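You operate a simulated robot arm through the tools that you are given. There is no shell and no other tool. Be economical: measure what you need, move in short steps, check, and stop when the job is done.

Carry out the task below with a simulated two-armed robot. There is one attempt and no reset: what you move stays moved.

## Task
Get the printer ready to be moved.
Fine: scanner locked; printer off first, then the power strip, before the plug comes out; the plug ends in its rest; leave the other keys.

The check looks at the end state, three seconds after you hand in, the way a careful person would. Anything else that was tipped, shoved, dropped, spilled or broken makes it a failure.

## Robot
Two 7-joint arms with fingered hands on one trunk, on a base that drives. Base frame: it is fixed to the floor where the robot stands at the start and does not move with it; the origin is under the middle of the robot, x ahead of it, y to its left, z up. Units: m, rad, N and s.
The left shoulder is at the start at [0.021, 0.208, 1.463], the right one opposite. Places, roughly: clean key [0.7, 0.1, 1]; copy key [0.7, 0.1, 1]; ok key [0.7, 0.1, 1]; paper dial [0.7, 0.5, 1]; plug hole of the rest by the printer [0.9, -0.3, 1]; plug rest by the printer [0.9, -0.3, 1]; print key [0.7, 0.1, 1]; scanner lock slider [0.9, 0.2, 1.2]; short power strip switch [0.7, -0.3, 1]. Payload 5 kg a hand.
Tool frame (each hand has its own): the origin (TCP) lies between the finger pads and is the grasp point; the fingertips stand 0.048 m ahead of it; z points along the fingers, y is the line along which they close. The gripper opens to 0.16 m. The gripper's body begins 0.056 m behind the TCP. The gripper is a hand of 4 fingers: y runs from the thumb to the fingers, the wrist lies at [-0.026, -0.142, -0.252] in the tool frame.
Orientation is that of the tool frame in the base frame, as a unit quaternion [w, x, y, z]. With the fingers straight down and the wrist toward the robot, the tool's x, y and z point along [0, 1, 0], [1, 0, 0] and [0, 0, -1] of the base frame.

## Interface
- The arms move only by the tool play_rows. It takes "left_deltas", "right_deltas" or both (then of equal length, played together; a hand with none holds still); each is a list of rows, each a list of 2 entries, a list of its own where there are three numbers: the shift along the tool's x, y, z in units of 25 mm (1.0 is 25 mm), then the turn, a rotation vector about the tool's x, y, z in units of 5 degrees (1.0 is 5 degrees). In form: [[[dx, dy, dz], [ax, ay, az]], ...]. A call has 1 to 10 rows; each row shifts and turns the commanded pose from where the row before left it, along the tool's axes as they then stand. A call with a number of a shift or a turn outside -1 to 1 is refused whole. Each row takes 0.2 s and may step no farther than 0.05 m and 0.15 rad from the row before; otherwise, the whole call is refused. A pose out of reach is approached as far as the arm can. The call stops where the force on the tool passes 40 N (or 10 N more than at its start, if that is more) or the arm is blocked; 0.2 s more then pass. In this call time passes only in rows, and 0.2 s behind the last. The reply holds the time, the measured pose of the TCP, the force on the tool along the base axes, the opening and the grip force, in the units named above and with some noise, with the torque about the TCP (base axes, N m) and any sound that the robot's microphone picked up.
- Cameras (640 x 400 px; columns grow to the right, rows downward): "scene" is now at [0.1006, 0.0014, 1.6581]; the picture's right is [0.01, -1.00, 0.00], its down [-0.49, -0.01, -0.87] and it looks along [0.87, 0.01, -0.49] (base axes); focal length 272 px, centre (320, 200). "left" rides on the left gripper at [-0.087, -0.133, -0.189] in its tool frame; the picture's right is [-0.83, -0.26, 0.49], its down [0.51, -0.71, 0.49] and it looks along [0.22, 0.66, 0.72] (tool axes); focal length 238 px, centre (320, 200). "right" rides on the right gripper at [0.087, -0.133, -0.189] in its tool frame; the picture's right is [-0.83, 0.26, -0.49], its down [-0.51, -0.71, 0.49] and it looks along [-0.22, 0.66, 0.72] (tool axes); focal length 238 px, centre (320, 200). There is no depth. A picture from a camera that has moved, and an enlarged one, comes with that camera's place and axes in the base frame and with its lens.
- camera(camera): a new picture of that camera. The clock stands still meanwhile.
- raise_lower(by): slides the trunk up (or, below 0, down) by that many m; the arms and the scene camera ride with it, the base frame stays. It gives what a move gives, with no picture.
- steer(legs): drives the robot by 1 to 6 legs, each [ahead, left, turn to the left] in m, m and rad, along the robot's own axes; the way and the turn of a leg run together, so that a leg with both is an arc; at most 1.5 m and 3.142 rad a leg. The arms and the cameras ride along, it lands a little off, and it stops where it bumps. It gives what a move gives.
- move_fingers(index, middle, ring, thumb_bend, thumb_turn, hand): sets how far each is bent, from 0 (flat) to 1 (curled in); at 0.3 the hand is open as for a grip, at 0.7 the pads meet at the TCP. One left out holds its place. A second passes; each finger stops where it meets its share of the squeeze, and holds until it gets a number again. It is the only way to open and close the hand. It gives what a move gives, with no picture; readings hold the bend of each and the force on the fingers (four entries, about 0 where the hand has none), thumb and palm. thumb_turn goes from beside the hand (0) to across from the fingers (1), as for a grip.
- pan_tilt(pan, tilt): turns the head with the scene camera to pan (to the left, within 1.501 rad either way) and tilt (down, from -0.506 to 1.204), counted from straight ahead of the robot. It gives what a move gives.
- close_up(camera, box): a new picture of the part [left, top, right, bottom] of that camera's present view, enlarged. The clock stands still meanwhile.
- sign_off(): hands the job in; it is judged then, once.

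Work in short steps. Places have to be worked out from the pictures, the camera data and where the tool is seen: move nearer, look again, correct. Check each grasp and each placing, and mend what went wrong. You have 120 turns and 88 pictures in all, those below and enlarged ones among them. Open the grippers and draw the arms clear of the work before you hand the job in, unless the task says otherwise; then end with one line.

The tools are called after "Request:" by a JSON object that holds its "fn" and its "kwargs". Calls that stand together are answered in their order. play_rows: Moves the arms, as the interface text tells. Its arguments: {"type":"object","properties":{"left_deltas":{"type":"array"},"right_deltas":{"type":"array"}},"required":[]} The other tools are called the same way: raise_lower (by) slides the trunk up or down; move_fingers (index, middle, ring, thumb_bend, thumb_turn, hand) moves the fingers one by one; steer (legs) drives the base; pan_tilt (pan, tilt) turns the head that bears the scene camera; camera (camera) takes a picture; close_up (camera, box) takes an enlarged picture of a part of a camera's view; sign_off () hands the job in.

At the start:

```text
clock: 0.0
left_tcp_pos: [0.6103, 0.2245, 1.4255]
left_tool_rot: [0.0, 0.707, 0.707, 0.0]
left_wrist_force: [1.4, 0.1, 0.7]
left_moment: [-0.01, 0.0, 0.02]
left_grip_width: 0.1597
left_grip_force: 0.0
left_shape: jaw
left_bend: [0.3, 0.3, 0.3, 0.3, 0.98]
left_finger forces: [0.0, 0.1, 0.1, 0.0, 0.0, 0.1]
right_tcp_pos: [0.5997, -0.3449, 1.3876]
right_tool_rot: [0.0, 0.707, 0.707, 0.0]
right_wrist_force: [-0.1, 0.2, -0.1]
right_moment: [-0.02, 0.03, 0.02]
right_grip_width: 0.1594
right_grip_force: 0.0
right_shape: jaw
right_bend: [0.3, 0.3, 0.3, 0.3, 0.98]
right_finger forces: [0.0, 0.0, 0.0, 0.0, 0.1, 0.1]
trunk travel left (down, up): [-0.465, 0.225]
robot x, y, heading: [0.0004, -0.0017, -0.004]
head pan, tilt: [0.012, 0.513]
```

scene: 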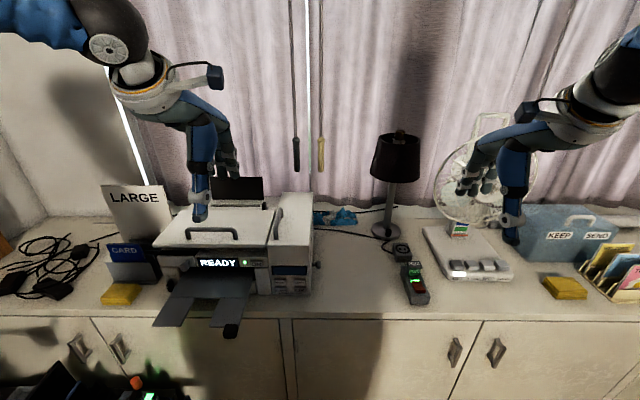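
right: 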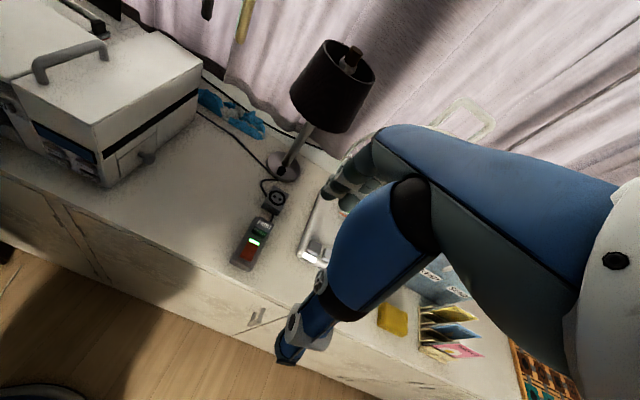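
left: 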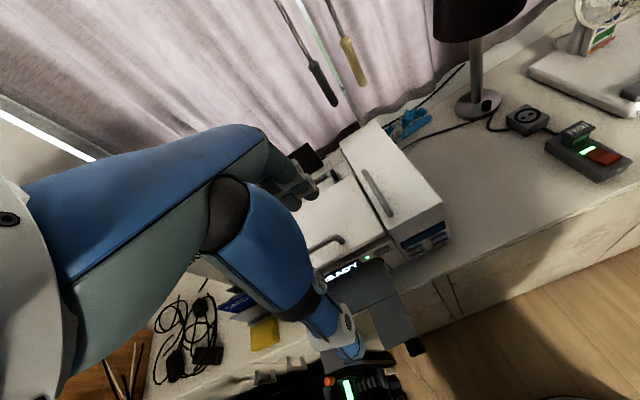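

The scene shows the printer at left-centre and the power strip right of centre. I take enlarged views of both to find the keys, lock and plug.

Request:
{"fn": "close_up", "kwargs": {"camera": "scene", "box": [140, 170, 340, 345]}}

Request:
{"fn": "close_up", "kwargs": {"camera": "scene", "box": [340, 200, 540, 325]}}

Request:
{"fn": "close_up", "kwargs": {"camera": "left", "box": [240, 120, 480, 300]}}

```text
2.29 times, centred on (240, 258) of scene
camera zoom: at [0.1006, 0.0014, 1.6581], right [0.01, -1.0, 0.0], down [-0.49, -0.01, -0.87], along [0.87, 0.01, -0.49], focal length 620 px, centre (503, 69)
```

zoom: 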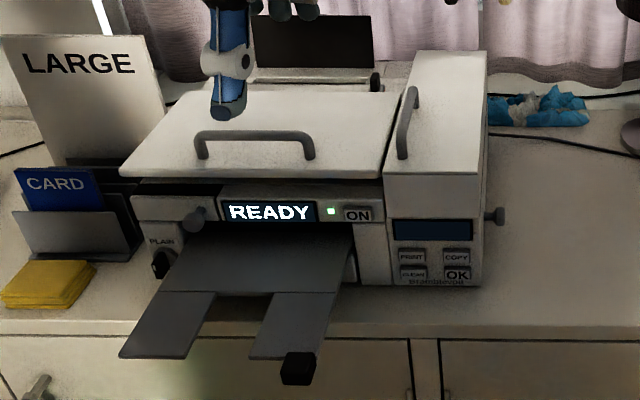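

```text
3.20 times, centred on (440, 262) of scene
camera zoom: at [0.1006, 0.0014, 1.6581], right [0.01, -1.0, 0.0], down [-0.49, -0.01, -0.87], along [0.87, 0.01, -0.49], focal length 869 px, centre (-64, 0)
```

zoom: 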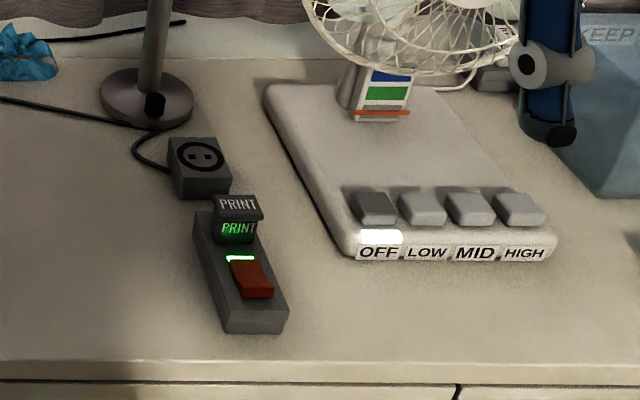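

```text
2.22 times, centred on (360, 210) of left
camera zoom: at [0.4771, 0.1381, 1.616], right [-0.26, -0.83, -0.49], down [-0.71, 0.51, -0.49], along [0.66, 0.22, -0.72], focal length 530 px, centre (231, 178)
```

zoom: 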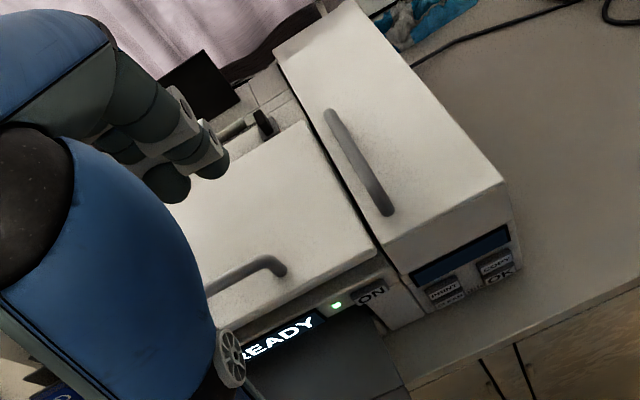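

The lock slider seems to be the black knob behind the scanner lid (~[0.9,0.2,1.18]). I move the left hand aside to the left to see it unobstructed.

Request:
{"fn": "play_rows", "kwargs": {"left_deltas": [[[1, -1, 0], [0, 0, 0]], [[1, -1, 0], [0, 0, 0]], [[1, -1, 0], [0, 0, 0]], [[1, -1, 0], [0, 0, 0]], [[1, 0, 0], [0, 0, 0]], [[1, 0, 0], [0, 0, 0]], [[1, 0, 0], [0, 0, 0]], [[1, 0, 0], [0, 0, 0]]]}}

Request:
{"fn": "close_up", "kwargs": {"camera": "scene", "box": [190, 160, 290, 222]}}

Request:
{"fn": "camera", "kwargs": {"camera": "left"}}

```text
clock: 1.8
left_tcp_pos: [0.5094, 0.4266, 1.4257]
left_tool_rot: [0.0, 0.707, 0.708, 0.001]
left_wrist_force: [-0.2, 0.5, 0.4]
left_moment: [-0.04, 0.02, -0.05]
left_grip_width: 0.16
left_grip_force: 0.1
left_shape: jaw
left_bend: [0.3, 0.3, 0.3, 0.3, 0.98]
left_finger forces: [0.0, 0.0, 0.0, 0.0, 0.1, 0.0]
right_tcp_pos: [0.599, -0.3448, 1.3878]
right_tool_rot: [0.0, 0.707, 0.707, 0.001]
right_wrist_force: [1.0, 0.1, 0.5]
right_moment: [-0.02, 0.01, 0.0]
right_grip_width: 0.1597
right_grip_force: 0.0
right_shape: jaw
right_bend: [0.3, 0.3, 0.3, 0.3, 0.98]
right_finger forces: [0.0, 0.0, 0.0, 0.0, 0.0, 0.0]
trunk travel left (down, up): [-0.465, 0.225]
robot x, y, heading: [0.0004, 0.0004, 0.001]
head pan, tilt: [0.012, 0.513]
```

```text
6.40 times, centred on (240, 191) of scene
camera zoom: at [0.1008, 0.0024, 1.6581], right [0.01, -1.0, 0.0], down [-0.49, -0.01, -0.87], along [0.87, 0.01, -0.49], focal length 1738 px, centre (832, 258)
```

zoom: 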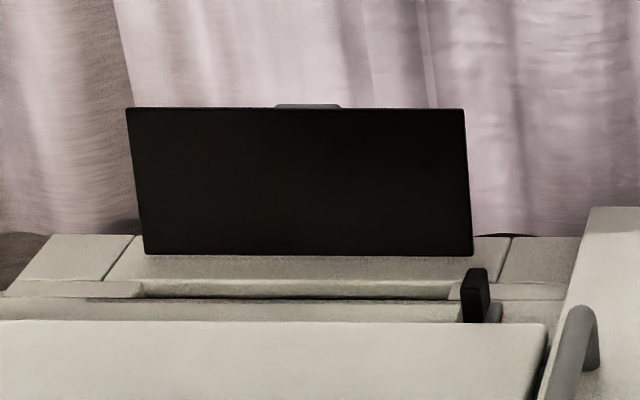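

```text
80 pictures are left
camera left: at [0.3768, 0.3399, 1.6158], right [-0.26, -0.83, -0.49], down [-0.71, 0.51, -0.49], along [0.66, 0.22, -0.72], focal length 238 px, centre (320, 200)
```

left: 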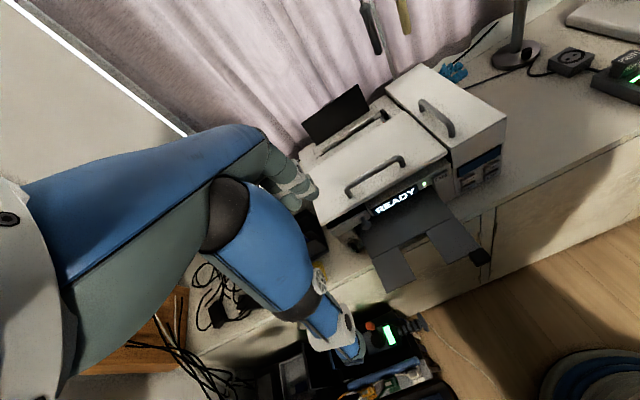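

The black knob sits in a slot behind the scanner lid. I raise the trunk for a steeper look at it and the printer.

Request:
{"fn": "raise_lower", "kwargs": {"by": 0.22}}

Request:
{"fn": "pan_tilt", "kwargs": {"pan": 0.2, "tilt": 0.75}}

Request:
{"fn": "camera", "kwargs": {"camera": "scene"}}

```text
clock: 4.1
left_tcp_pos: [0.51, 0.4252, 1.6464]
left_tool_rot: [0.001, 0.707, 0.707, 0.0]
left_wrist_force: [-0.1, -0.8, 0.4]
left_moment: [0.01, 0.04, -0.01]
left_grip_width: 0.1598
left_grip_force: 0.1
left_shape: jaw
left_bend: [0.3, 0.3, 0.3, 0.3, 0.97]
left_finger forces: [0.1, 0.0, 0.1, 0.0, 0.0, 0.1]
right_tcp_pos: [0.5995, -0.3446, 1.6078]
right_tool_rot: [0.0, 0.707, 0.707, 0.0]
right_wrist_force: [-0.4, -0.3, 0.3]
right_moment: [0.03, -0.03, 0.0]
right_grip_width: 0.1599
right_grip_force: 0.0
right_shape: jaw
right_bend: [0.3, 0.3, 0.3, 0.3, 0.98]
right_finger forces: [0.0, 0.1, 0.0, 0.0, 0.0, 0.1]
trunk travel left (down, up): [-0.685, 0.005]
robot x, y, heading: [0.0015, 0.0002, 0.001]
head pan, tilt: [0.012, 0.513]
```

```text
clock: 4.9
left_tcp_pos: [0.5096, 0.426, 1.6459]
left_tool_rot: [0.0, 0.707, 0.707, 0.0]
left_wrist_force: [1.9, 0.0, -0.1]
left_moment: [0.03, -0.02, 0.02]
left_grip_width: 0.1598
left_grip_force: 0.1
left_shape: jaw
left_bend: [0.3, 0.3, 0.3, 0.3, 0.97]
left_finger forces: [0.1, 0.1, 0.0, 0.1, 0.1, 0.1]
right_tcp_pos: [0.6, -0.3444, 1.6078]
right_tool_rot: [-0.001, 0.707, 0.707, 0.0]
right_wrist_force: [0.2, -0.4, 0.7]
right_moment: [0.01, 0.02, 0.0]
right_grip_width: 0.1594
right_grip_force: 0.0
right_shape: jaw
right_bend: [0.3, 0.3, 0.3, 0.3, 0.98]
right_finger forces: [0.1, 0.0, 0.0, 0.1, 0.0, 0.0]
trunk travel left (down, up): [-0.685, 0.005]
robot x, y, heading: [0.0017, 0.0005, 0.0]
head pan, tilt: [0.201, 0.75]
```

```text
79 pictures are left
camera scene: at [0.0913, 0.017, 1.8575], right [0.2, -0.98, 0.0], down [-0.67, -0.14, -0.73], along [0.72, 0.15, -0.68], focal length 272 px, centre (320, 200)
```

scene: 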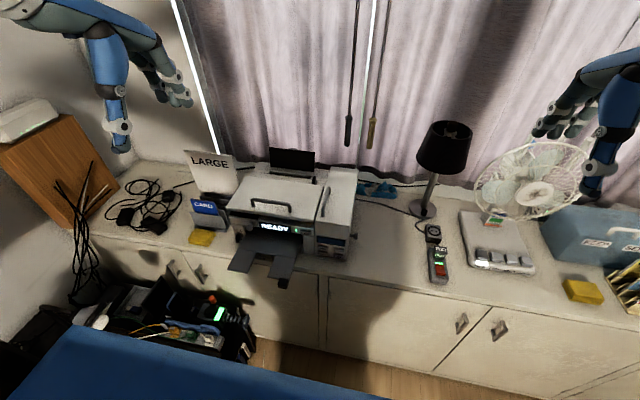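

A high view of everything. I enlarge the printer and the strip.

Request:
{"fn": "close_up", "kwargs": {"camera": "scene", "box": [220, 140, 370, 234]}}

Request:
{"fn": "close_up", "kwargs": {"camera": "scene", "box": [400, 205, 490, 290]}}

Request:
{"fn": "close_up", "kwargs": {"camera": "scene", "box": [300, 160, 340, 190]}}

```text
4.26 times, centred on (295, 187) of scene
camera zoom: at [0.0913, 0.017, 1.8575], right [0.2, -0.98, 0.0], down [-0.67, -0.14, -0.73], along [0.72, 0.15, -0.68], focal length 1155 px, centre (426, 255)
```

zoom: 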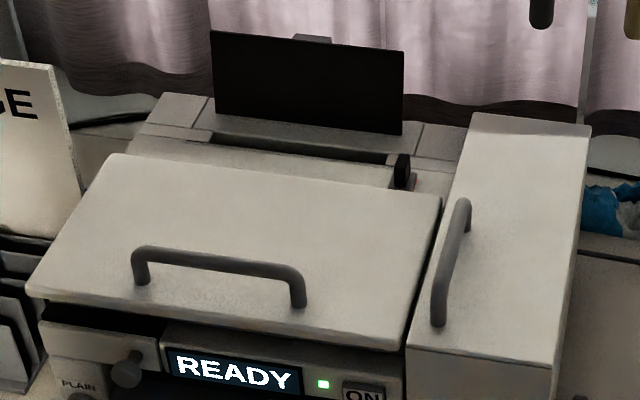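

```text
4.71 times, centred on (445, 248) of scene
camera zoom: at [0.0913, 0.017, 1.8575], right [0.2, -0.98, 0.0], down [-0.67, -0.14, -0.73], along [0.72, 0.15, -0.68], focal length 1278 px, centre (-268, -24)
```

zoom: 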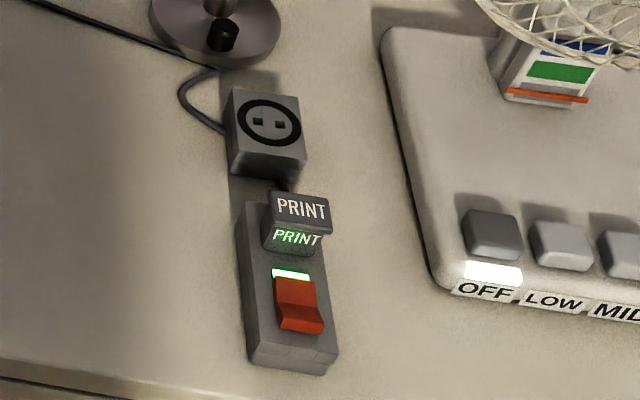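

```text
13.33 times, centred on (320, 175) of scene
camera zoom: at [0.0913, 0.017, 1.8575], right [0.2, -0.98, 0.0], down [-0.67, -0.14, -0.73], along [0.72, 0.15, -0.68], focal length 3620 px, centre (320, 533)
```

zoom: 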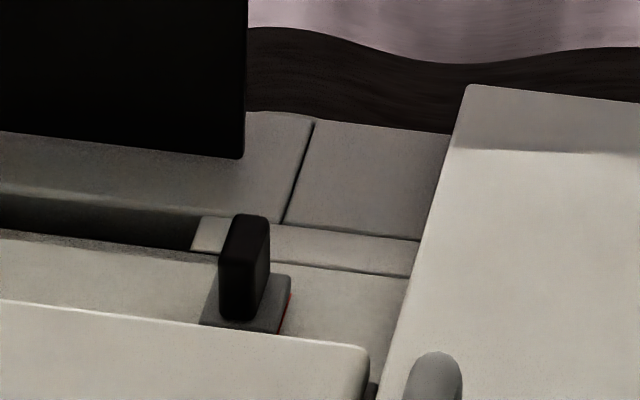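

The slider has a grey base with a sliver of red at its right edge. I bring the left wrist camera nearer for details.

Request:
{"fn": "play_rows", "kwargs": {"left_deltas": [[[-0.3, 0.9, 1], [0, 0, 0]], [[-0.3, 0.9, 1], [0, 0, 0]], [[-0.3, 0.9, 1], [0, 0, 0]], [[-0.3, 0.9, 1], [0, 0, 0]], [[-0.3, 0.9, 1], [0, 0, 0]], [[-0.3, 0.9, 1], [0, 0, 0]], [[-0.3, 0.9, 1], [0, 0, 0]], [[-0.3, 0.9, 1], [0, 0, 0]], [[-0.3, 0.9, 1], [0, 0, 0]], [[-0.3, 0.9, 1], [0, 0, 0]]]}}

Request:
{"fn": "camera", "kwargs": {"camera": "left"}}

```text
clock: 7.1
left_tcp_pos: [0.7367, 0.3512, 1.3946]
left_tool_rot: [-0.001, 0.706, 0.708, 0.0]
left_wrist_force: [0.8, 0.7, -0.9]
left_moment: [0.03, 0.08, 0.0]
left_grip_width: 0.1602
left_grip_force: 0.1
left_shape: jaw
left_bend: [0.3, 0.3, 0.3, 0.3, 0.97]
left_finger forces: [0.0, 0.0, 0.1, 0.0, 0.0, 0.1]
right_tcp_pos: [0.6015, -0.345, 1.6058]
right_tool_rot: [-0.002, 0.707, 0.707, 0.0]
right_wrist_force: [0.9, -0.2, -0.3]
right_moment: [0.02, 0.12, 0.02]
right_grip_width: 0.1596
right_grip_force: 0.2
right_shape: jaw
right_bend: [0.3, 0.3, 0.3, 0.3, 0.98]
right_finger forces: [0.1, 0.0, 0.0, 0.1, 0.0, 0.0]
trunk travel left (down, up): [-0.685, 0.005]
robot x, y, heading: [-0.0016, -0.0029, -0.001]
head pan, tilt: [0.201, 0.75]
```

```text
75 pictures are left
camera left: at [0.6039, 0.264, 1.585], right [-0.26, -0.83, -0.49], down [-0.71, 0.51, -0.49], along [0.65, 0.22, -0.72], focal length 238 px, centre (320, 200)
```

left: 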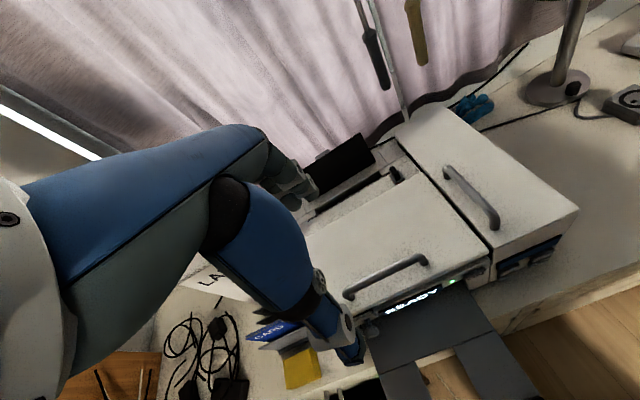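

The slider shows near (397,175). I enlarge that part.

Request:
{"fn": "close_up", "kwargs": {"camera": "left", "box": [360, 140, 440, 190]}}

Request:
{"fn": "close_up", "kwargs": {"camera": "left", "box": [360, 220, 600, 340]}}

```text
8.00 times, centred on (400, 165) of left
camera zoom: at [0.6039, 0.264, 1.585], right [-0.26, -0.83, -0.49], down [-0.71, 0.51, -0.49], along [0.65, 0.22, -0.72], focal length 1907 px, centre (-320, 480)
```

zoom: 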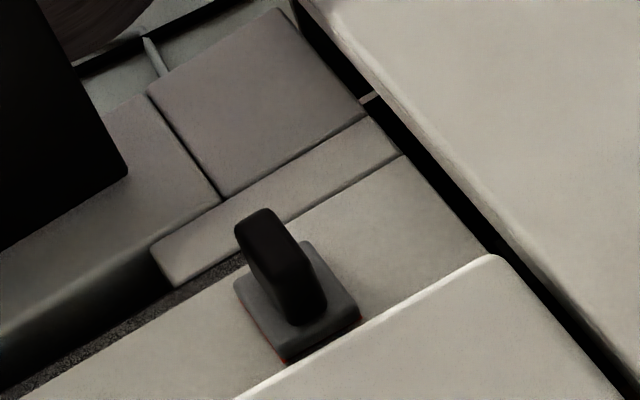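

```text
2.67 times, centred on (480, 280) of left
camera zoom: at [0.6039, 0.264, 1.585], right [-0.26, -0.83, -0.49], down [-0.71, 0.51, -0.49], along [0.65, 0.22, -0.72], focal length 636 px, centre (-107, -13)
```

zoom: 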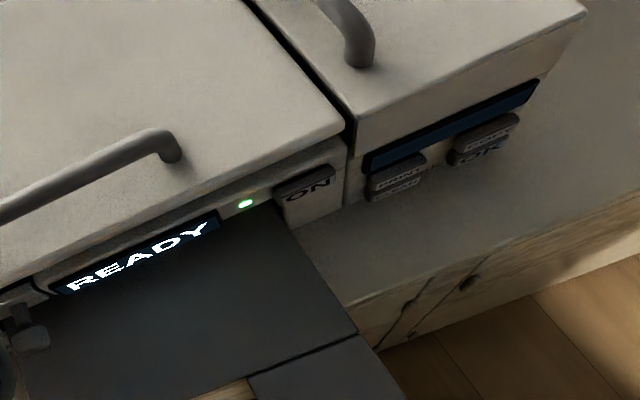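

I bring the left hand lower and nearer to view the slider's surroundings.

Request:
{"fn": "play_rows", "kwargs": {"left_deltas": [[[0, 0.5, 1], [0, 0, 0]], [[0, 0.5, 1], [0, 0, 0]], [[0, 0.5, 1], [0, 0, 0]], [[0, 0.5, 1], [0, 0, 0]]]}}

Request:
{"fn": "close_up", "kwargs": {"camera": "left", "box": [370, 110, 470, 180]}}

```text
clock: 8.1
left_tcp_pos: [0.7861, 0.3503, 1.2948]
left_tool_rot: [-0.001, 0.707, 0.708, -0.001]
left_wrist_force: [0.5, 0.5, -0.2]
left_moment: [-0.01, 0.1, 0.0]
left_grip_width: 0.1601
left_grip_force: 0.2
left_shape: jaw
left_bend: [0.3, 0.3, 0.3, 0.3, 0.98]
left_finger forces: [0.0, 0.0, 0.0, 0.1, 0.0, 0.0]
right_tcp_pos: [0.6005, -0.3438, 1.6074]
right_tool_rot: [-0.001, 0.707, 0.707, 0.0]
right_wrist_force: [0.4, -0.5, -0.5]
right_moment: [-0.01, 0.05, 0.02]
right_grip_width: 0.1598
right_grip_force: 0.1
right_shape: jaw
right_bend: [0.3, 0.3, 0.3, 0.3, 0.98]
right_finger forces: [0.1, 0.1, 0.0, 0.0, 0.0, 0.1]
trunk travel left (down, up): [-0.685, 0.005]
robot x, y, heading: [0.0007, -0.0042, -0.004]
head pan, tilt: [0.201, 0.75]
```

```text
5.71 times, centred on (420, 145) of left
camera zoom: at [0.6526, 0.2645, 1.4848], right [-0.26, -0.83, -0.49], down [-0.71, 0.51, -0.49], along [0.65, 0.22, -0.72], focal length 1362 px, centre (-251, 514)
```

zoom: 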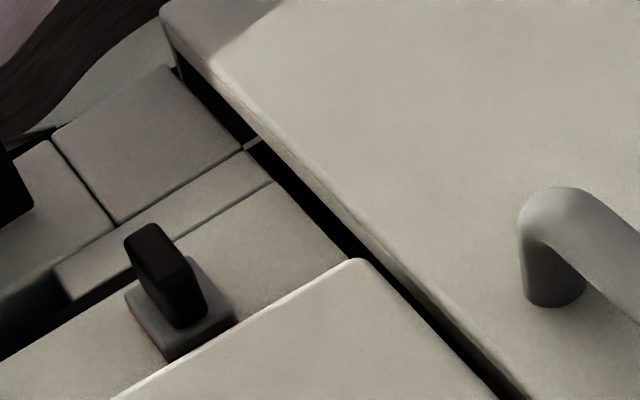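

A red layer lies under the slider's base; direction must be felt. First the ON key: I shape the left hand as a pointer and see where the index tip is.

Request:
{"fn": "play_rows", "kwargs": {"left_deltas": [[[0, -1, -1], [0, 0, 0]], [[0, -1, -1], [0, 0, 0]], [[0, -1, -1], [0, 0, 0]], [[0, -1, 0], [0, 0, 0]]]}}

Request:
{"fn": "move_fingers", "kwargs": {"hand": "left", "index": 0.3, "middle": 1, "ring": 1, "thumb_bend": 1, "thumb_turn": 0.5}}

Request:
{"fn": "camera", "kwargs": {"camera": "scene"}}

Request:
{"fn": "camera", "kwargs": {"camera": "left"}}

```text
clock: 9.1
left_tcp_pos: [0.6825, 0.3517, 1.3716]
left_tool_rot: [0.001, 0.707, 0.707, 0.0]
left_wrist_force: [0.2, 0.2, 0.5]
left_moment: [-0.01, -0.05, 0.03]
left_grip_width: 0.1598
left_grip_force: 0.0
left_shape: jaw
left_bend: [0.3, 0.3, 0.3, 0.3, 0.98]
left_finger forces: [0.1, 0.0, 0.0, 0.0, 0.0, 0.0]
right_tcp_pos: [0.5984, -0.3453, 1.6074]
right_tool_rot: [0.001, 0.707, 0.708, 0.001]
right_wrist_force: [-0.2, 1.3, 0.2]
right_moment: [-0.03, -0.09, -0.01]
right_grip_width: 0.1594
right_grip_force: 0.0
right_shape: jaw
right_bend: [0.3, 0.3, 0.3, 0.3, 0.98]
right_finger forces: [0.1, 0.1, 0.0, 0.0, 0.0, 0.0]
trunk travel left (down, up): [-0.685, 0.005]
robot x, y, heading: [0.0013, 0.0035, -0.003]
head pan, tilt: [0.201, 0.75]
```

```text
clock: 10.1
left_tcp_pos: [0.685, 0.3504, 1.3704]
left_tool_rot: [0.0, 0.707, 0.707, 0.0]
left_wrist_force: [0.3, 0.4, -0.1]
left_moment: [-0.01, 0.03, 0.02]
left_grip_width: 0.0688
left_grip_force: 0.2
left_shape: fingers
left_bend: [0.3, 1.0, 1.0, 1.0, 0.51]
left_finger forces: [0.0, 0.0, 0.0, 0.1, 0.1, 0.1]
right_tcp_pos: [0.5987, -0.3446, 1.6074]
right_tool_rot: [0.0, 0.707, 0.707, 0.0]
right_wrist_force: [0.4, 0.0, -0.3]
right_moment: [0.02, 0.01, -0.01]
right_grip_width: 0.1596
right_grip_force: 0.1
right_shape: jaw
right_bend: [0.3, 0.3, 0.3, 0.3, 0.98]
right_finger forces: [0.0, 0.0, 0.0, 0.0, 0.1, 0.0]
trunk travel left (down, up): [-0.685, 0.005]
robot x, y, heading: [-0.0014, 0.0016, 0.001]
head pan, tilt: [0.201, 0.75]
```

```text
71 pictures are left
camera scene: at [0.0918, 0.0166, 1.8574], right [0.2, -0.98, 0.0], down [-0.67, -0.14, -0.73], along [0.72, 0.15, -0.68], focal length 272 px, centre (320, 200)
```

scene: 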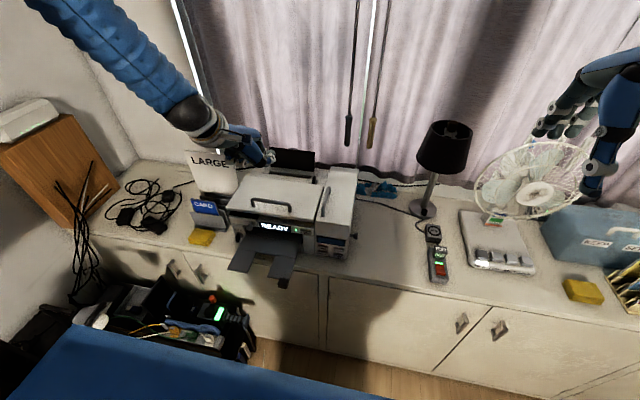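

```text
70 pictures are left
camera left: at [0.5521, 0.2627, 1.5605], right [-0.26, -0.83, -0.49], down [-0.71, 0.51, -0.49], along [0.66, 0.22, -0.72], focal length 238 px, centre (320, 200)
```

left: 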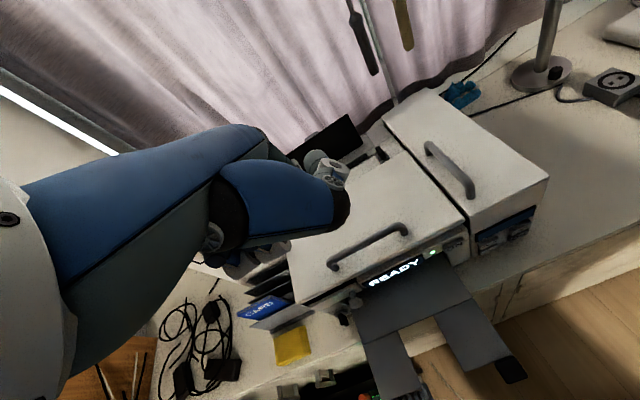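

The scene and left views show the pointer; I enlarge to locate the index tip.

Request:
{"fn": "close_up", "kwargs": {"camera": "scene", "box": [180, 90, 300, 180]}}

Request:
{"fn": "close_up", "kwargs": {"camera": "left", "box": [230, 120, 370, 220]}}

```text
4.44 times, centred on (240, 135) of scene
camera zoom: at [0.0918, 0.0166, 1.8574], right [0.2, -0.98, 0.0], down [-0.67, -0.14, -0.73], along [0.72, 0.15, -0.68], focal length 1207 px, centre (676, 489)
```

zoom: 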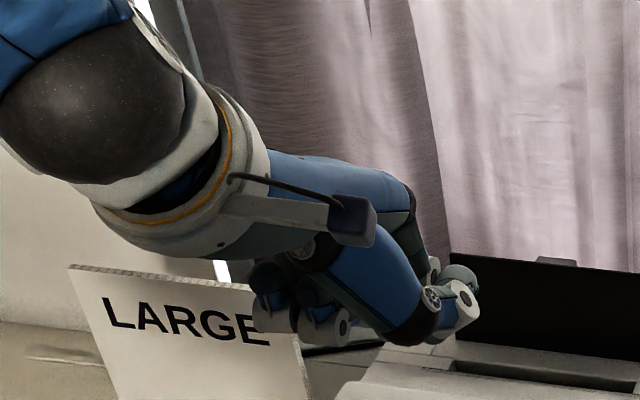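

```text
4.00 times, centred on (300, 170) of left
camera zoom: at [0.5521, 0.2627, 1.5605], right [-0.26, -0.83, -0.49], down [-0.71, 0.51, -0.49], along [0.66, 0.22, -0.72], focal length 953 px, centre (400, 320)
```

zoom: 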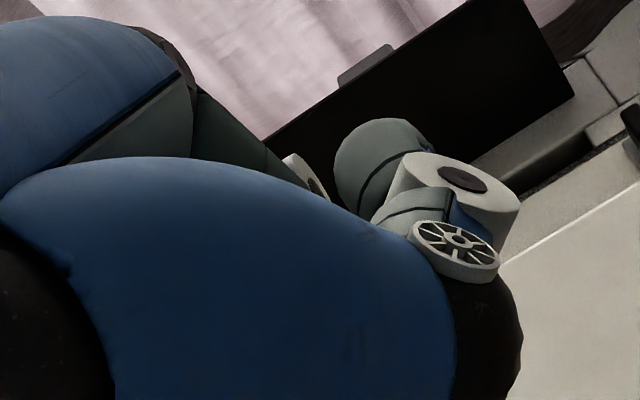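

The bent thumb crosses the index. I swing the thumb beside the hand and look again.

Request:
{"fn": "move_fingers", "kwargs": {"hand": "left", "thumb_bend": 0.3, "thumb_turn": 0, "index": 0.2}}

Request:
{"fn": "close_up", "kwargs": {"camera": "scene", "box": [160, 80, 320, 200]}}

Request:
{"fn": "camera", "kwargs": {"camera": "left"}}

```text
clock: 11.1
left_tcp_pos: [0.6837, 0.3498, 1.3708]
left_tool_rot: [0.001, 0.707, 0.707, 0.001]
left_wrist_force: [0.0, -0.6, -0.2]
left_moment: [-0.01, -0.03, -0.02]
left_grip_width: 0.2408
left_grip_force: 0.1
left_shape: fingers
left_bend: [0.2, 1.0, 1.0, 0.3, 0.0]
left_finger forces: [0.0, 0.0, 0.0, 0.1, 0.0, 0.0]
right_tcp_pos: [0.6007, -0.3452, 1.6079]
right_tool_rot: [0.0, 0.707, 0.707, 0.0]
right_wrist_force: [0.2, -0.1, -0.7]
right_moment: [0.02, 0.01, 0.01]
right_grip_width: 0.1595
right_grip_force: 0.0
right_shape: jaw
right_bend: [0.3, 0.3, 0.3, 0.3, 0.98]
right_finger forces: [0.1, 0.1, 0.1, 0.1, 0.0, 0.1]
trunk travel left (down, up): [-0.685, 0.005]
robot x, y, heading: [0.0027, -0.0032, 0.003]
head pan, tilt: [0.201, 0.75]
```

```text
3.33 times, centred on (240, 140) of scene
camera zoom: at [0.0916, 0.0169, 1.8574], right [0.2, -0.98, 0.0], down [-0.67, -0.14, -0.73], along [0.72, 0.15, -0.68], focal length 905 px, centre (587, 400)
```

zoom: 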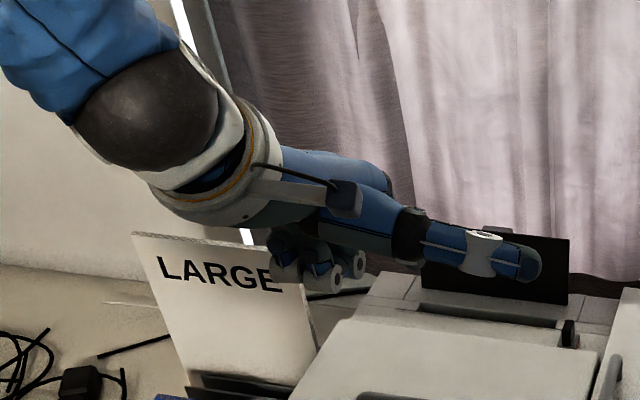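

```text
66 pictures are left
camera left: at [0.5519, 0.263, 1.5606], right [-0.26, -0.83, -0.49], down [-0.71, 0.51, -0.49], along [0.66, 0.22, -0.72], focal length 238 px, centre (320, 200)
```

left: 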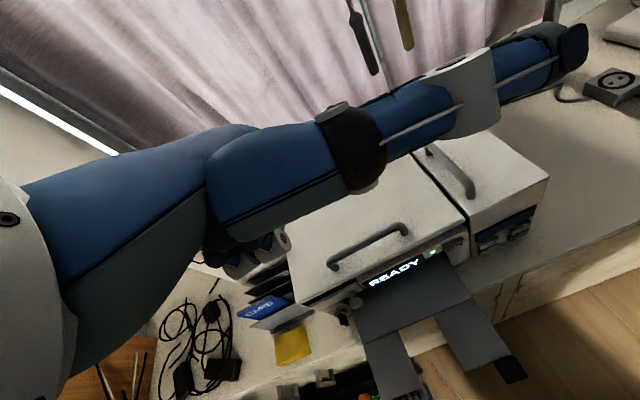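

The visible blue finger is the thumb, extended sideways; the index is hidden behind it. I straighten the index, curl the thumb, tilt the hand 30° forward and look.

Request:
{"fn": "move_fingers", "kwargs": {"hand": "left", "thumb_bend": 1, "thumb_turn": 0, "index": 0}}

Request:
{"fn": "play_rows", "kwargs": {"left_deltas": [[[-0.6, -0.5, -0.5], [-1, 0, 0]], [[-0.6, -0.5, -0.5], [-1, 0, 0]], [[-0.6, -0.5, -0.5], [-1, 0, 0]], [[-0.6, -0.5, 0], [-1, 0, 0]], [[-0.6, 0, 0], [-1, 0, 0]], [[-0.6, 0, 0], [-1, 0, 0]]]}}

Request:
{"fn": "camera", "kwargs": {"camera": "scene"}}

Request:
{"fn": "camera", "kwargs": {"camera": "left"}}

```text
clock: 12.1
left_tcp_pos: [0.6836, 0.3491, 1.3696]
left_tool_rot: [0.0, 0.707, 0.707, 0.0]
left_wrist_force: [-0.1, 0.4, 0.1]
left_moment: [0.01, 0.02, 0.01]
left_grip_width: 0.0915
left_grip_force: 0.0
left_shape: fingers
left_bend: [0.0, 1.0, 1.0, 1.0, 0.0]
left_finger forces: [0.0, 0.0, 0.1, 0.0, 0.1, 0.1]
right_tcp_pos: [0.6001, -0.3439, 1.6081]
right_tool_rot: [0.001, 0.707, 0.707, 0.0]
right_wrist_force: [-0.1, -0.1, 0.0]
right_moment: [0.0, 0.0, 0.0]
right_grip_width: 0.1596
right_grip_force: 0.1
right_shape: jaw
right_bend: [0.3, 0.3, 0.3, 0.3, 0.98]
right_finger forces: [0.0, 0.0, 0.0, 0.0, 0.1, 0.0]
trunk travel left (down, up): [-0.685, 0.005]
robot x, y, heading: [0.0027, 0.001, 0.001]
head pan, tilt: [0.201, 0.75]
```

```text
clock: 13.5
left_tcp_pos: [0.6334, 0.2606, 1.4015]
left_tool_rot: [0.183, 0.683, 0.683, 0.182]
left_wrist_force: [0.8, 0.0, -0.3]
left_moment: [0.07, 0.04, 0.03]
left_grip_width: 0.0918
left_grip_force: 0.1
left_shape: fingers
left_bend: [0.0, 1.0, 1.0, 1.0, 0.0]
left_finger forces: [0.1, 0.0, 0.1, 0.0, 0.0, 0.1]
right_tcp_pos: [0.6006, -0.3465, 1.6075]
right_tool_rot: [-0.001, 0.707, 0.707, 0.001]
right_wrist_force: [1.4, -0.7, 0.3]
right_moment: [0.05, 0.04, 0.01]
right_grip_width: 0.1597
right_grip_force: 0.0
right_shape: jaw
right_bend: [0.3, 0.3, 0.3, 0.3, 0.98]
right_finger forces: [0.1, 0.0, 0.1, 0.1, 0.0, 0.0]
trunk travel left (down, up): [-0.685, 0.005]
robot x, y, heading: [0.0036, 0.0004, 0.001]
head pan, tilt: [0.201, 0.75]
```

```text
65 pictures are left
camera scene: at [0.0925, 0.0153, 1.8574], right [0.2, -0.98, 0.0], down [-0.67, -0.14, -0.73], along [0.72, 0.15, -0.68], focal length 272 px, centre (320, 200)
```

scene: 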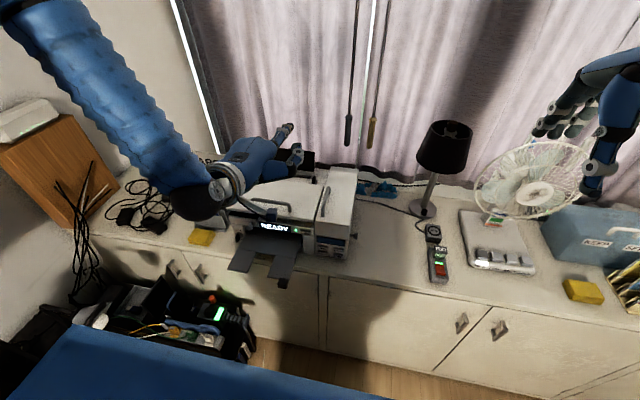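

```text
64 pictures are left
camera left: at [0.4235, 0.1723, 1.4998], right [0.02, -0.83, -0.55], down [-0.37, 0.51, -0.78], along [0.93, 0.22, -0.3], focal length 238 px, centre (320, 200)
```

left: 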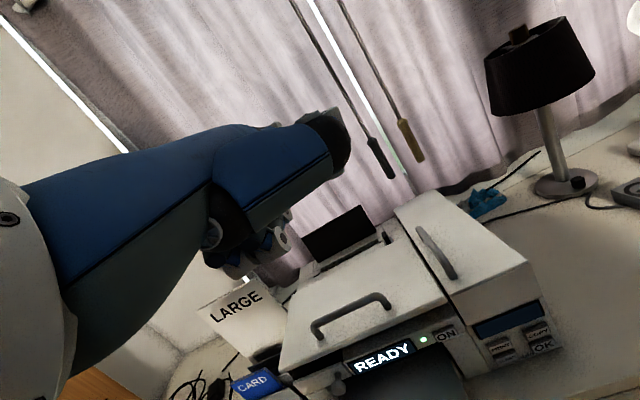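

The index now points forward. I enlarge to find its tip.

Request:
{"fn": "close_up", "kwargs": {"camera": "scene", "box": [200, 105, 320, 225]}}

Request:
{"fn": "close_up", "kwargs": {"camera": "left", "box": [320, 260, 580, 400]}}

```text
3.33 times, centred on (260, 165) of scene
camera zoom: at [0.0925, 0.0153, 1.8574], right [0.2, -0.98, 0.0], down [-0.67, -0.14, -0.73], along [0.72, 0.15, -0.68], focal length 905 px, centre (520, 317)
```

zoom: 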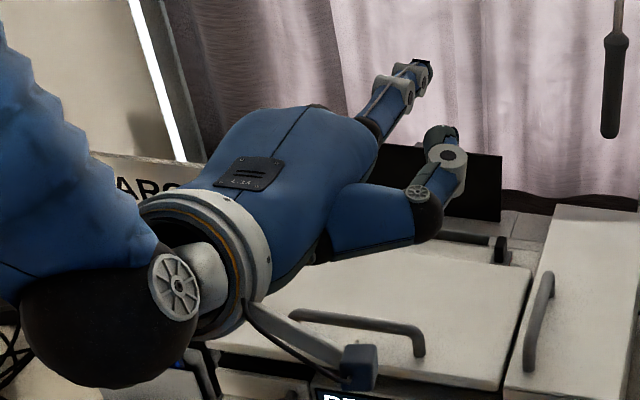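

```text
2.46 times, centred on (450, 330) of left
camera zoom: at [0.4235, 0.1723, 1.4998], right [0.02, -0.83, -0.55], down [-0.37, 0.51, -0.78], along [0.93, 0.22, -0.3], focal length 587 px, centre (0, -120)
```

zoom: 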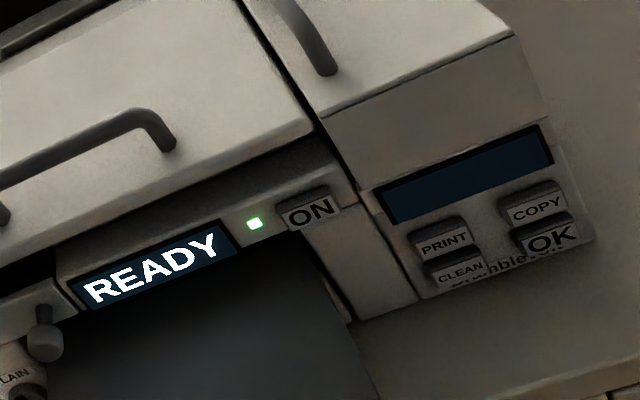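

ON key triangulates to about [0.715, 0.200, 1.091]; the paper tray's right edge is at y≈0.207, so the right hand (its curled fingers off to the right) suits better. I retract the left hand and shape the right as pointer, bringing it over.

Request:
{"fn": "move_fingers", "kwargs": {"hand": "right", "index": 0, "middle": 1, "ring": 1, "thumb_turn": 1, "thumb_bend": 1}}

Request:
{"fn": "play_rows", "kwargs": {"left_deltas": [[[1, -1, 0], [0, 0, 0]], [[1, -1, 0], [0, 0, 0]], [[1, -1, 0], [0, 0, 0]], [[1, -1, 0], [0, 0, 0]], [[1, -0.5, 0], [0, 0, 0]], [[1, 0, 0], [0, 0, 0]], [[1, 0, 0], [0, 0, 0]], [[1, 0, 0], [0, 0, 0]], [[0, 0, 0], [0, 0, 0]], [[0, 0, 0], [0, 0, 0]]], "right_deltas": [[[0, -0.5, 1], [-1, 0, 0]], [[0, -0.5, 1], [-1, 0, 0]], [[0, -0.5, 1], [-1, 0, 0]], [[1, -0.5, 1], [-1, 0, 0]], [[1, 0, 1], [-1, 0, 0]], [[1, 0, 1], [-1, 0, 0]], [[1, 0, 0], [0, 0, 0]], [[1, 0, 0], [0, 0, 0]], [[1, 0, 0], [0, 0, 0]], [[1, 0, 0], [0, 0, 0]]]}}

Request:
{"fn": "pan_tilt", "kwargs": {"pan": 0.1, "tilt": 0.65}}

Request:
{"fn": "camera", "kwargs": {"camera": "scene"}}

```text
clock: 14.5
left_tcp_pos: [0.6325, 0.26, 1.4016]
left_tool_rot: [0.183, 0.683, 0.683, 0.183]
left_wrist_force: [-0.3, 0.5, 0.0]
left_moment: [-0.03, -0.01, -0.01]
left_grip_width: 0.0916
left_grip_force: 0.3
left_shape: fingers
left_bend: [0.0, 1.0, 1.0, 1.0, 0.0]
left_finger forces: [0.0, 0.0, 0.0, 0.1, 0.0, 0.1]
right_tcp_pos: [0.5991, -0.3441, 1.6076]
right_tool_rot: [0.001, 0.707, 0.707, -0.001]
right_wrist_force: [-0.1, -0.3, -0.4]
right_moment: [0.01, 0.01, -0.04]
right_grip_width: 0.0811
right_grip_force: 0.2
right_shape: fingers
right_bend: [0.0, 0.91, 1.0, 1.0, 1.0]
right_finger forces: [0.0, 0.0, 0.0, 0.0, 0.0, 0.0]
trunk travel left (down, up): [-0.685, 0.005]
robot x, y, heading: [-0.0014, -0.0001, -0.003]
head pan, tilt: [0.201, 0.75]
```

```text
clock: 16.7
left_tcp_pos: [0.5343, 0.4612, 1.3462]
left_tool_rot: [0.184, 0.682, 0.683, 0.184]
left_wrist_force: [-1.4, -0.4, -0.4]
left_moment: [-0.01, -0.07, 0.01]
left_grip_width: 0.0915
left_grip_force: 0.0
left_shape: fingers
left_bend: [0.0, 1.0, 1.0, 1.0, 0.0]
left_finger forces: [0.0, 0.1, 0.0, 0.0, 0.0, 0.1]
right_tcp_pos: [0.5914, -0.2443, 1.5263]
right_tool_rot: [0.146, 0.682, 0.696, 0.173]
right_wrist_force: [-0.7, 0.2, -0.1]
right_moment: [-0.06, -0.08, -0.04]
right_grip_width: 0.0809
right_grip_force: 0.2
right_shape: fingers
right_bend: [0.0, 0.91, 1.0, 1.0, 1.0]
right_finger forces: [0.1, 0.1, 0.0, 0.0, 0.0, 0.0]
right hand out of reach, approached as far as the arm can: row 1, 2, 5, 6, 7, 8, 9, 10
trunk travel left (down, up): [-0.685, 0.005]
robot x, y, heading: [0.0013, 0.0027, -0.002]
head pan, tilt: [0.201, 0.75]
```

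```text
clock: 17.4
left_tcp_pos: [0.5334, 0.4614, 1.3463]
left_tool_rot: [0.183, 0.682, 0.683, 0.184]
left_wrist_force: [-0.5, -0.3, -1.0]
left_moment: [-0.02, -0.02, -0.01]
left_grip_width: 0.0918
left_grip_force: 0.1
left_shape: fingers
left_bend: [0.0, 1.0, 1.0, 1.0, 0.0]
left_finger forces: [0.0, 0.0, 0.0, 0.0, 0.0, 0.1]
right_tcp_pos: [0.5917, -0.2452, 1.5257]
right_tool_rot: [0.146, 0.681, 0.696, 0.173]
right_wrist_force: [-1.1, 0.3, 0.5]
right_moment: [0.0, -0.02, -0.03]
right_grip_width: 0.081
right_grip_force: 0.1
right_shape: fingers
right_bend: [0.0, 0.91, 1.0, 1.0, 1.0]
right_finger forces: [0.1, 0.1, 0.0, 0.0, 0.0, 0.0]
trunk travel left (down, up): [-0.685, 0.005]
robot x, y, heading: [0.0009, -0.0001, 0.001]
head pan, tilt: [0.099, 0.649]
```

```text
61 pictures are left
camera scene: at [0.0953, 0.0098, 1.8661], right [0.1, -0.99, 0.0], down [-0.6, -0.06, -0.8], along [0.79, 0.08, -0.6], focal length 272 px, centre (320, 200)
```

scene: 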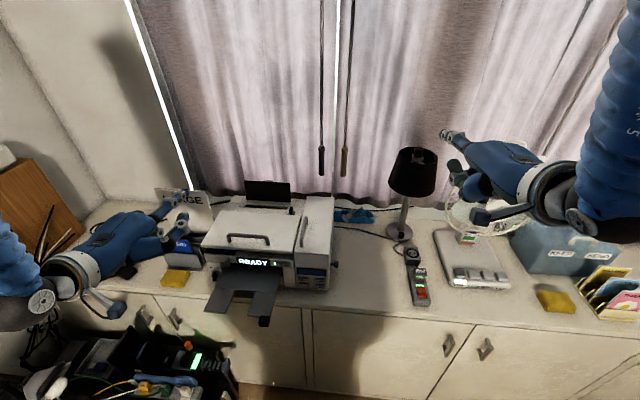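

The right arm is at its limit reaching leftward, so I use the left hand instead with the ring finger as pointer, whose curled neighbours then lie right of the tray. I send the right hand back and reshape the left.

Request:
{"fn": "play_rows", "kwargs": {"right_deltas": [[[-1, 0, 0], [1, 0, 0]], [[-1, 0, 0], [1, 0, 0]], [[-1, 0, 0], [1, 0, 0]], [[-1, 0, 0], [0, 0, 0]], [[-1, 0, 0], [0, 0, 0]], [[-1, 0, 0], [0, 0, 0]]]}}

Request:
{"fn": "move_fingers", "kwargs": {"hand": "left", "index": 1, "middle": 1, "ring": 0, "thumb_bend": 1, "thumb_turn": 1}}

Request:
{"fn": "camera", "kwargs": {"camera": "scene"}}

```text
clock: 18.8
left_tcp_pos: [0.5336, 0.4584, 1.3457]
left_tool_rot: [0.183, 0.683, 0.683, 0.184]
left_wrist_force: [1.6, -0.2, -0.4]
left_moment: [0.06, -0.02, -0.02]
left_grip_width: 0.0918
left_grip_force: 0.1
left_shape: fingers
left_bend: [0.0, 1.0, 1.0, 1.0, 0.0]
left_finger forces: [0.1, 0.0, 0.0, 0.0, 0.0, 0.0]
right_tcp_pos: [0.5963, -0.3962, 1.5204]
right_tool_rot: [0.059, 0.699, 0.708, 0.081]
right_wrist_force: [0.2, -0.2, 0.1]
right_moment: [0.07, 0.01, 0.06]
right_grip_width: 0.0808
right_grip_force: 0.0
right_shape: fingers
right_bend: [0.0, 0.91, 1.0, 1.0, 1.0]
right_finger forces: [0.1, 0.0, 0.0, 0.0, 0.1, 0.1]
trunk travel left (down, up): [-0.685, 0.005]
robot x, y, heading: [0.0015, -0.0068, -0.001]
head pan, tilt: [0.099, 0.649]
```

```text
clock: 19.8
left_tcp_pos: [0.5355, 0.4608, 1.3454]
left_tool_rot: [0.183, 0.683, 0.683, 0.183]
left_wrist_force: [0.3, 0.0, -0.4]
left_moment: [0.02, -0.01, 0.03]
left_grip_width: 0.0646
left_grip_force: 0.0
left_shape: fingers
left_bend: [0.88, 1.0, 0.0, 1.0, 0.83]
left_finger forces: [0.0, 0.1, 0.0, 0.0, 0.0, 0.0]
right_tcp_pos: [0.5952, -0.394, 1.5197]
right_tool_rot: [0.061, 0.698, 0.709, 0.082]
right_wrist_force: [-0.9, -0.3, -0.1]
right_moment: [-0.04, 0.03, -0.01]
right_grip_width: 0.0809
right_grip_force: 0.0
right_shape: fingers
right_bend: [0.0, 0.91, 1.0, 1.0, 1.0]
right_finger forces: [0.0, 0.0, 0.1, 0.0, 0.0, 0.0]
trunk travel left (down, up): [-0.685, 0.005]
robot x, y, heading: [-0.0004, 0.0011, -0.007]
head pan, tilt: [0.099, 0.649]
```

```text
60 pictures are left
camera scene: at [0.0964, 0.0093, 1.8661], right [0.1, -0.99, 0.0], down [-0.6, -0.06, -0.8], along [0.79, 0.08, -0.6], focal length 272 px, centre (320, 200)
```

scene: 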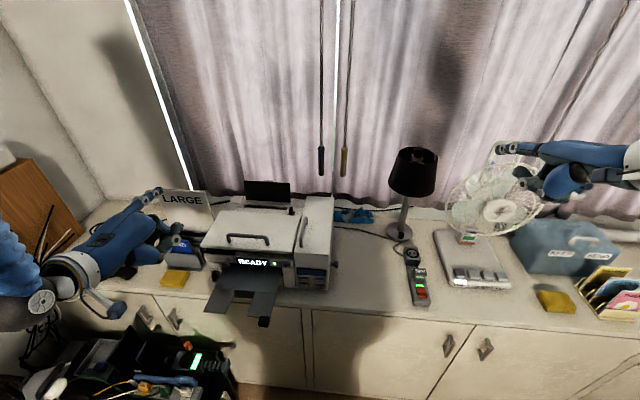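

Ring-fingertip estimate in tool frame: about (0.033, 0.148, −0.036). I level the tilt back to zero and move right to in front of the printer.

Request:
{"fn": "play_rows", "kwargs": {"left_deltas": [[[-1, -0.15, 0], [0.6, 0, 0]], [[-1, -0.15, 0], [0.6, 0, 0]], [[-1, -0.15, 0], [0.6, 0, 0]], [[-1, -0.15, 0], [0.6, 0, 0]], [[-1, -0.15, 0], [0.6, 0, 0]], [[-1, -0.15, 0], [0.6, 0, 0]], [[-1, -0.15, 0], [0.6, 0, 0]], [[-1, -0.15, 0], [0.6, 0, 0]], [[-1, -0.15, 0], [0.6, 0, 0]], [[-1, -0.15, 0], [0.6, 0, 0]]]}}

Request:
{"fn": "camera", "kwargs": {"camera": "scene"}}

```text
clock: 22.0
left_tcp_pos: [0.4971, 0.2088, 1.3355]
left_tool_rot: [-0.001, 0.707, 0.707, 0.0]
left_wrist_force: [-0.1, -1.2, -0.6]
left_moment: [0.09, -0.05, 0.0]
left_grip_width: 0.0638
left_grip_force: 0.0
left_shape: fingers
left_bend: [0.89, 1.0, 0.0, 0.99, 0.83]
left_finger forces: [0.0, 0.0, 0.0, 0.0, 0.0, 0.1]
right_tcp_pos: [0.5951, -0.3969, 1.5216]
right_tool_rot: [0.06, 0.699, 0.708, 0.083]
right_wrist_force: [0.7, -0.7, -0.6]
right_moment: [0.06, -0.04, 0.0]
right_grip_width: 0.0812
right_grip_force: 0.1
right_shape: fingers
right_bend: [0.0, 0.92, 1.0, 1.0, 1.0]
right_finger forces: [0.0, 0.0, 0.1, 0.1, 0.0, 0.0]
trunk travel left (down, up): [-0.685, 0.005]
robot x, y, heading: [0.0016, -0.0004, -0.002]
head pan, tilt: [0.099, 0.649]
```

```text
59 pictures are left
camera scene: at [0.096, 0.0063, 1.8661], right [0.1, -0.99, 0.0], down [-0.6, -0.06, -0.8], along [0.79, 0.08, -0.6], focal length 272 px, centre (320, 200)
```

scene: 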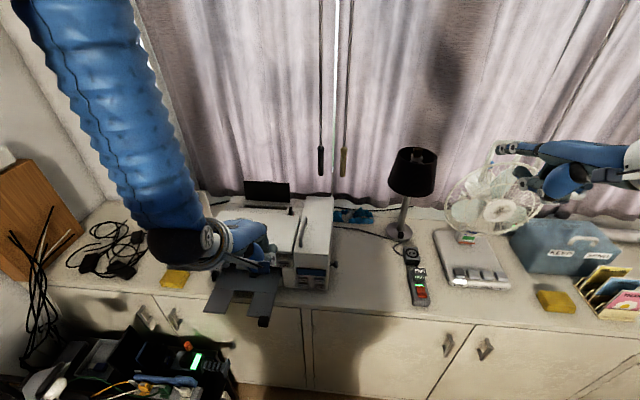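

From above the arm hides the key; I check what the left wrist camera shows.

Request:
{"fn": "camera", "kwargs": {"camera": "left"}}

Request:
{"fn": "close_up", "kwargs": {"camera": "scene", "box": [190, 190, 310, 290]}}

```text
58 pictures are left
camera left: at [0.365, 0.1214, 1.5252], right [-0.26, -0.83, -0.49], down [-0.71, 0.51, -0.49], along [0.66, 0.22, -0.72], focal length 238 px, centre (320, 200)
```

left: 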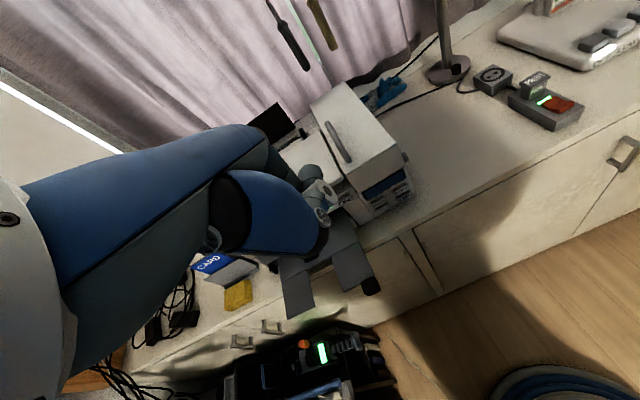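

```text
4.00 times, centred on (250, 240) of scene
camera zoom: at [0.096, 0.0063, 1.8661], right [0.1, -0.99, 0.0], down [-0.6, -0.06, -0.8], along [0.79, 0.08, -0.6], focal length 1086 px, centre (600, 40)
```

zoom: 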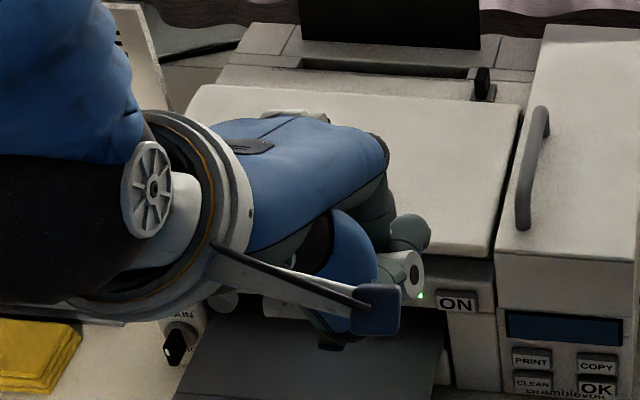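

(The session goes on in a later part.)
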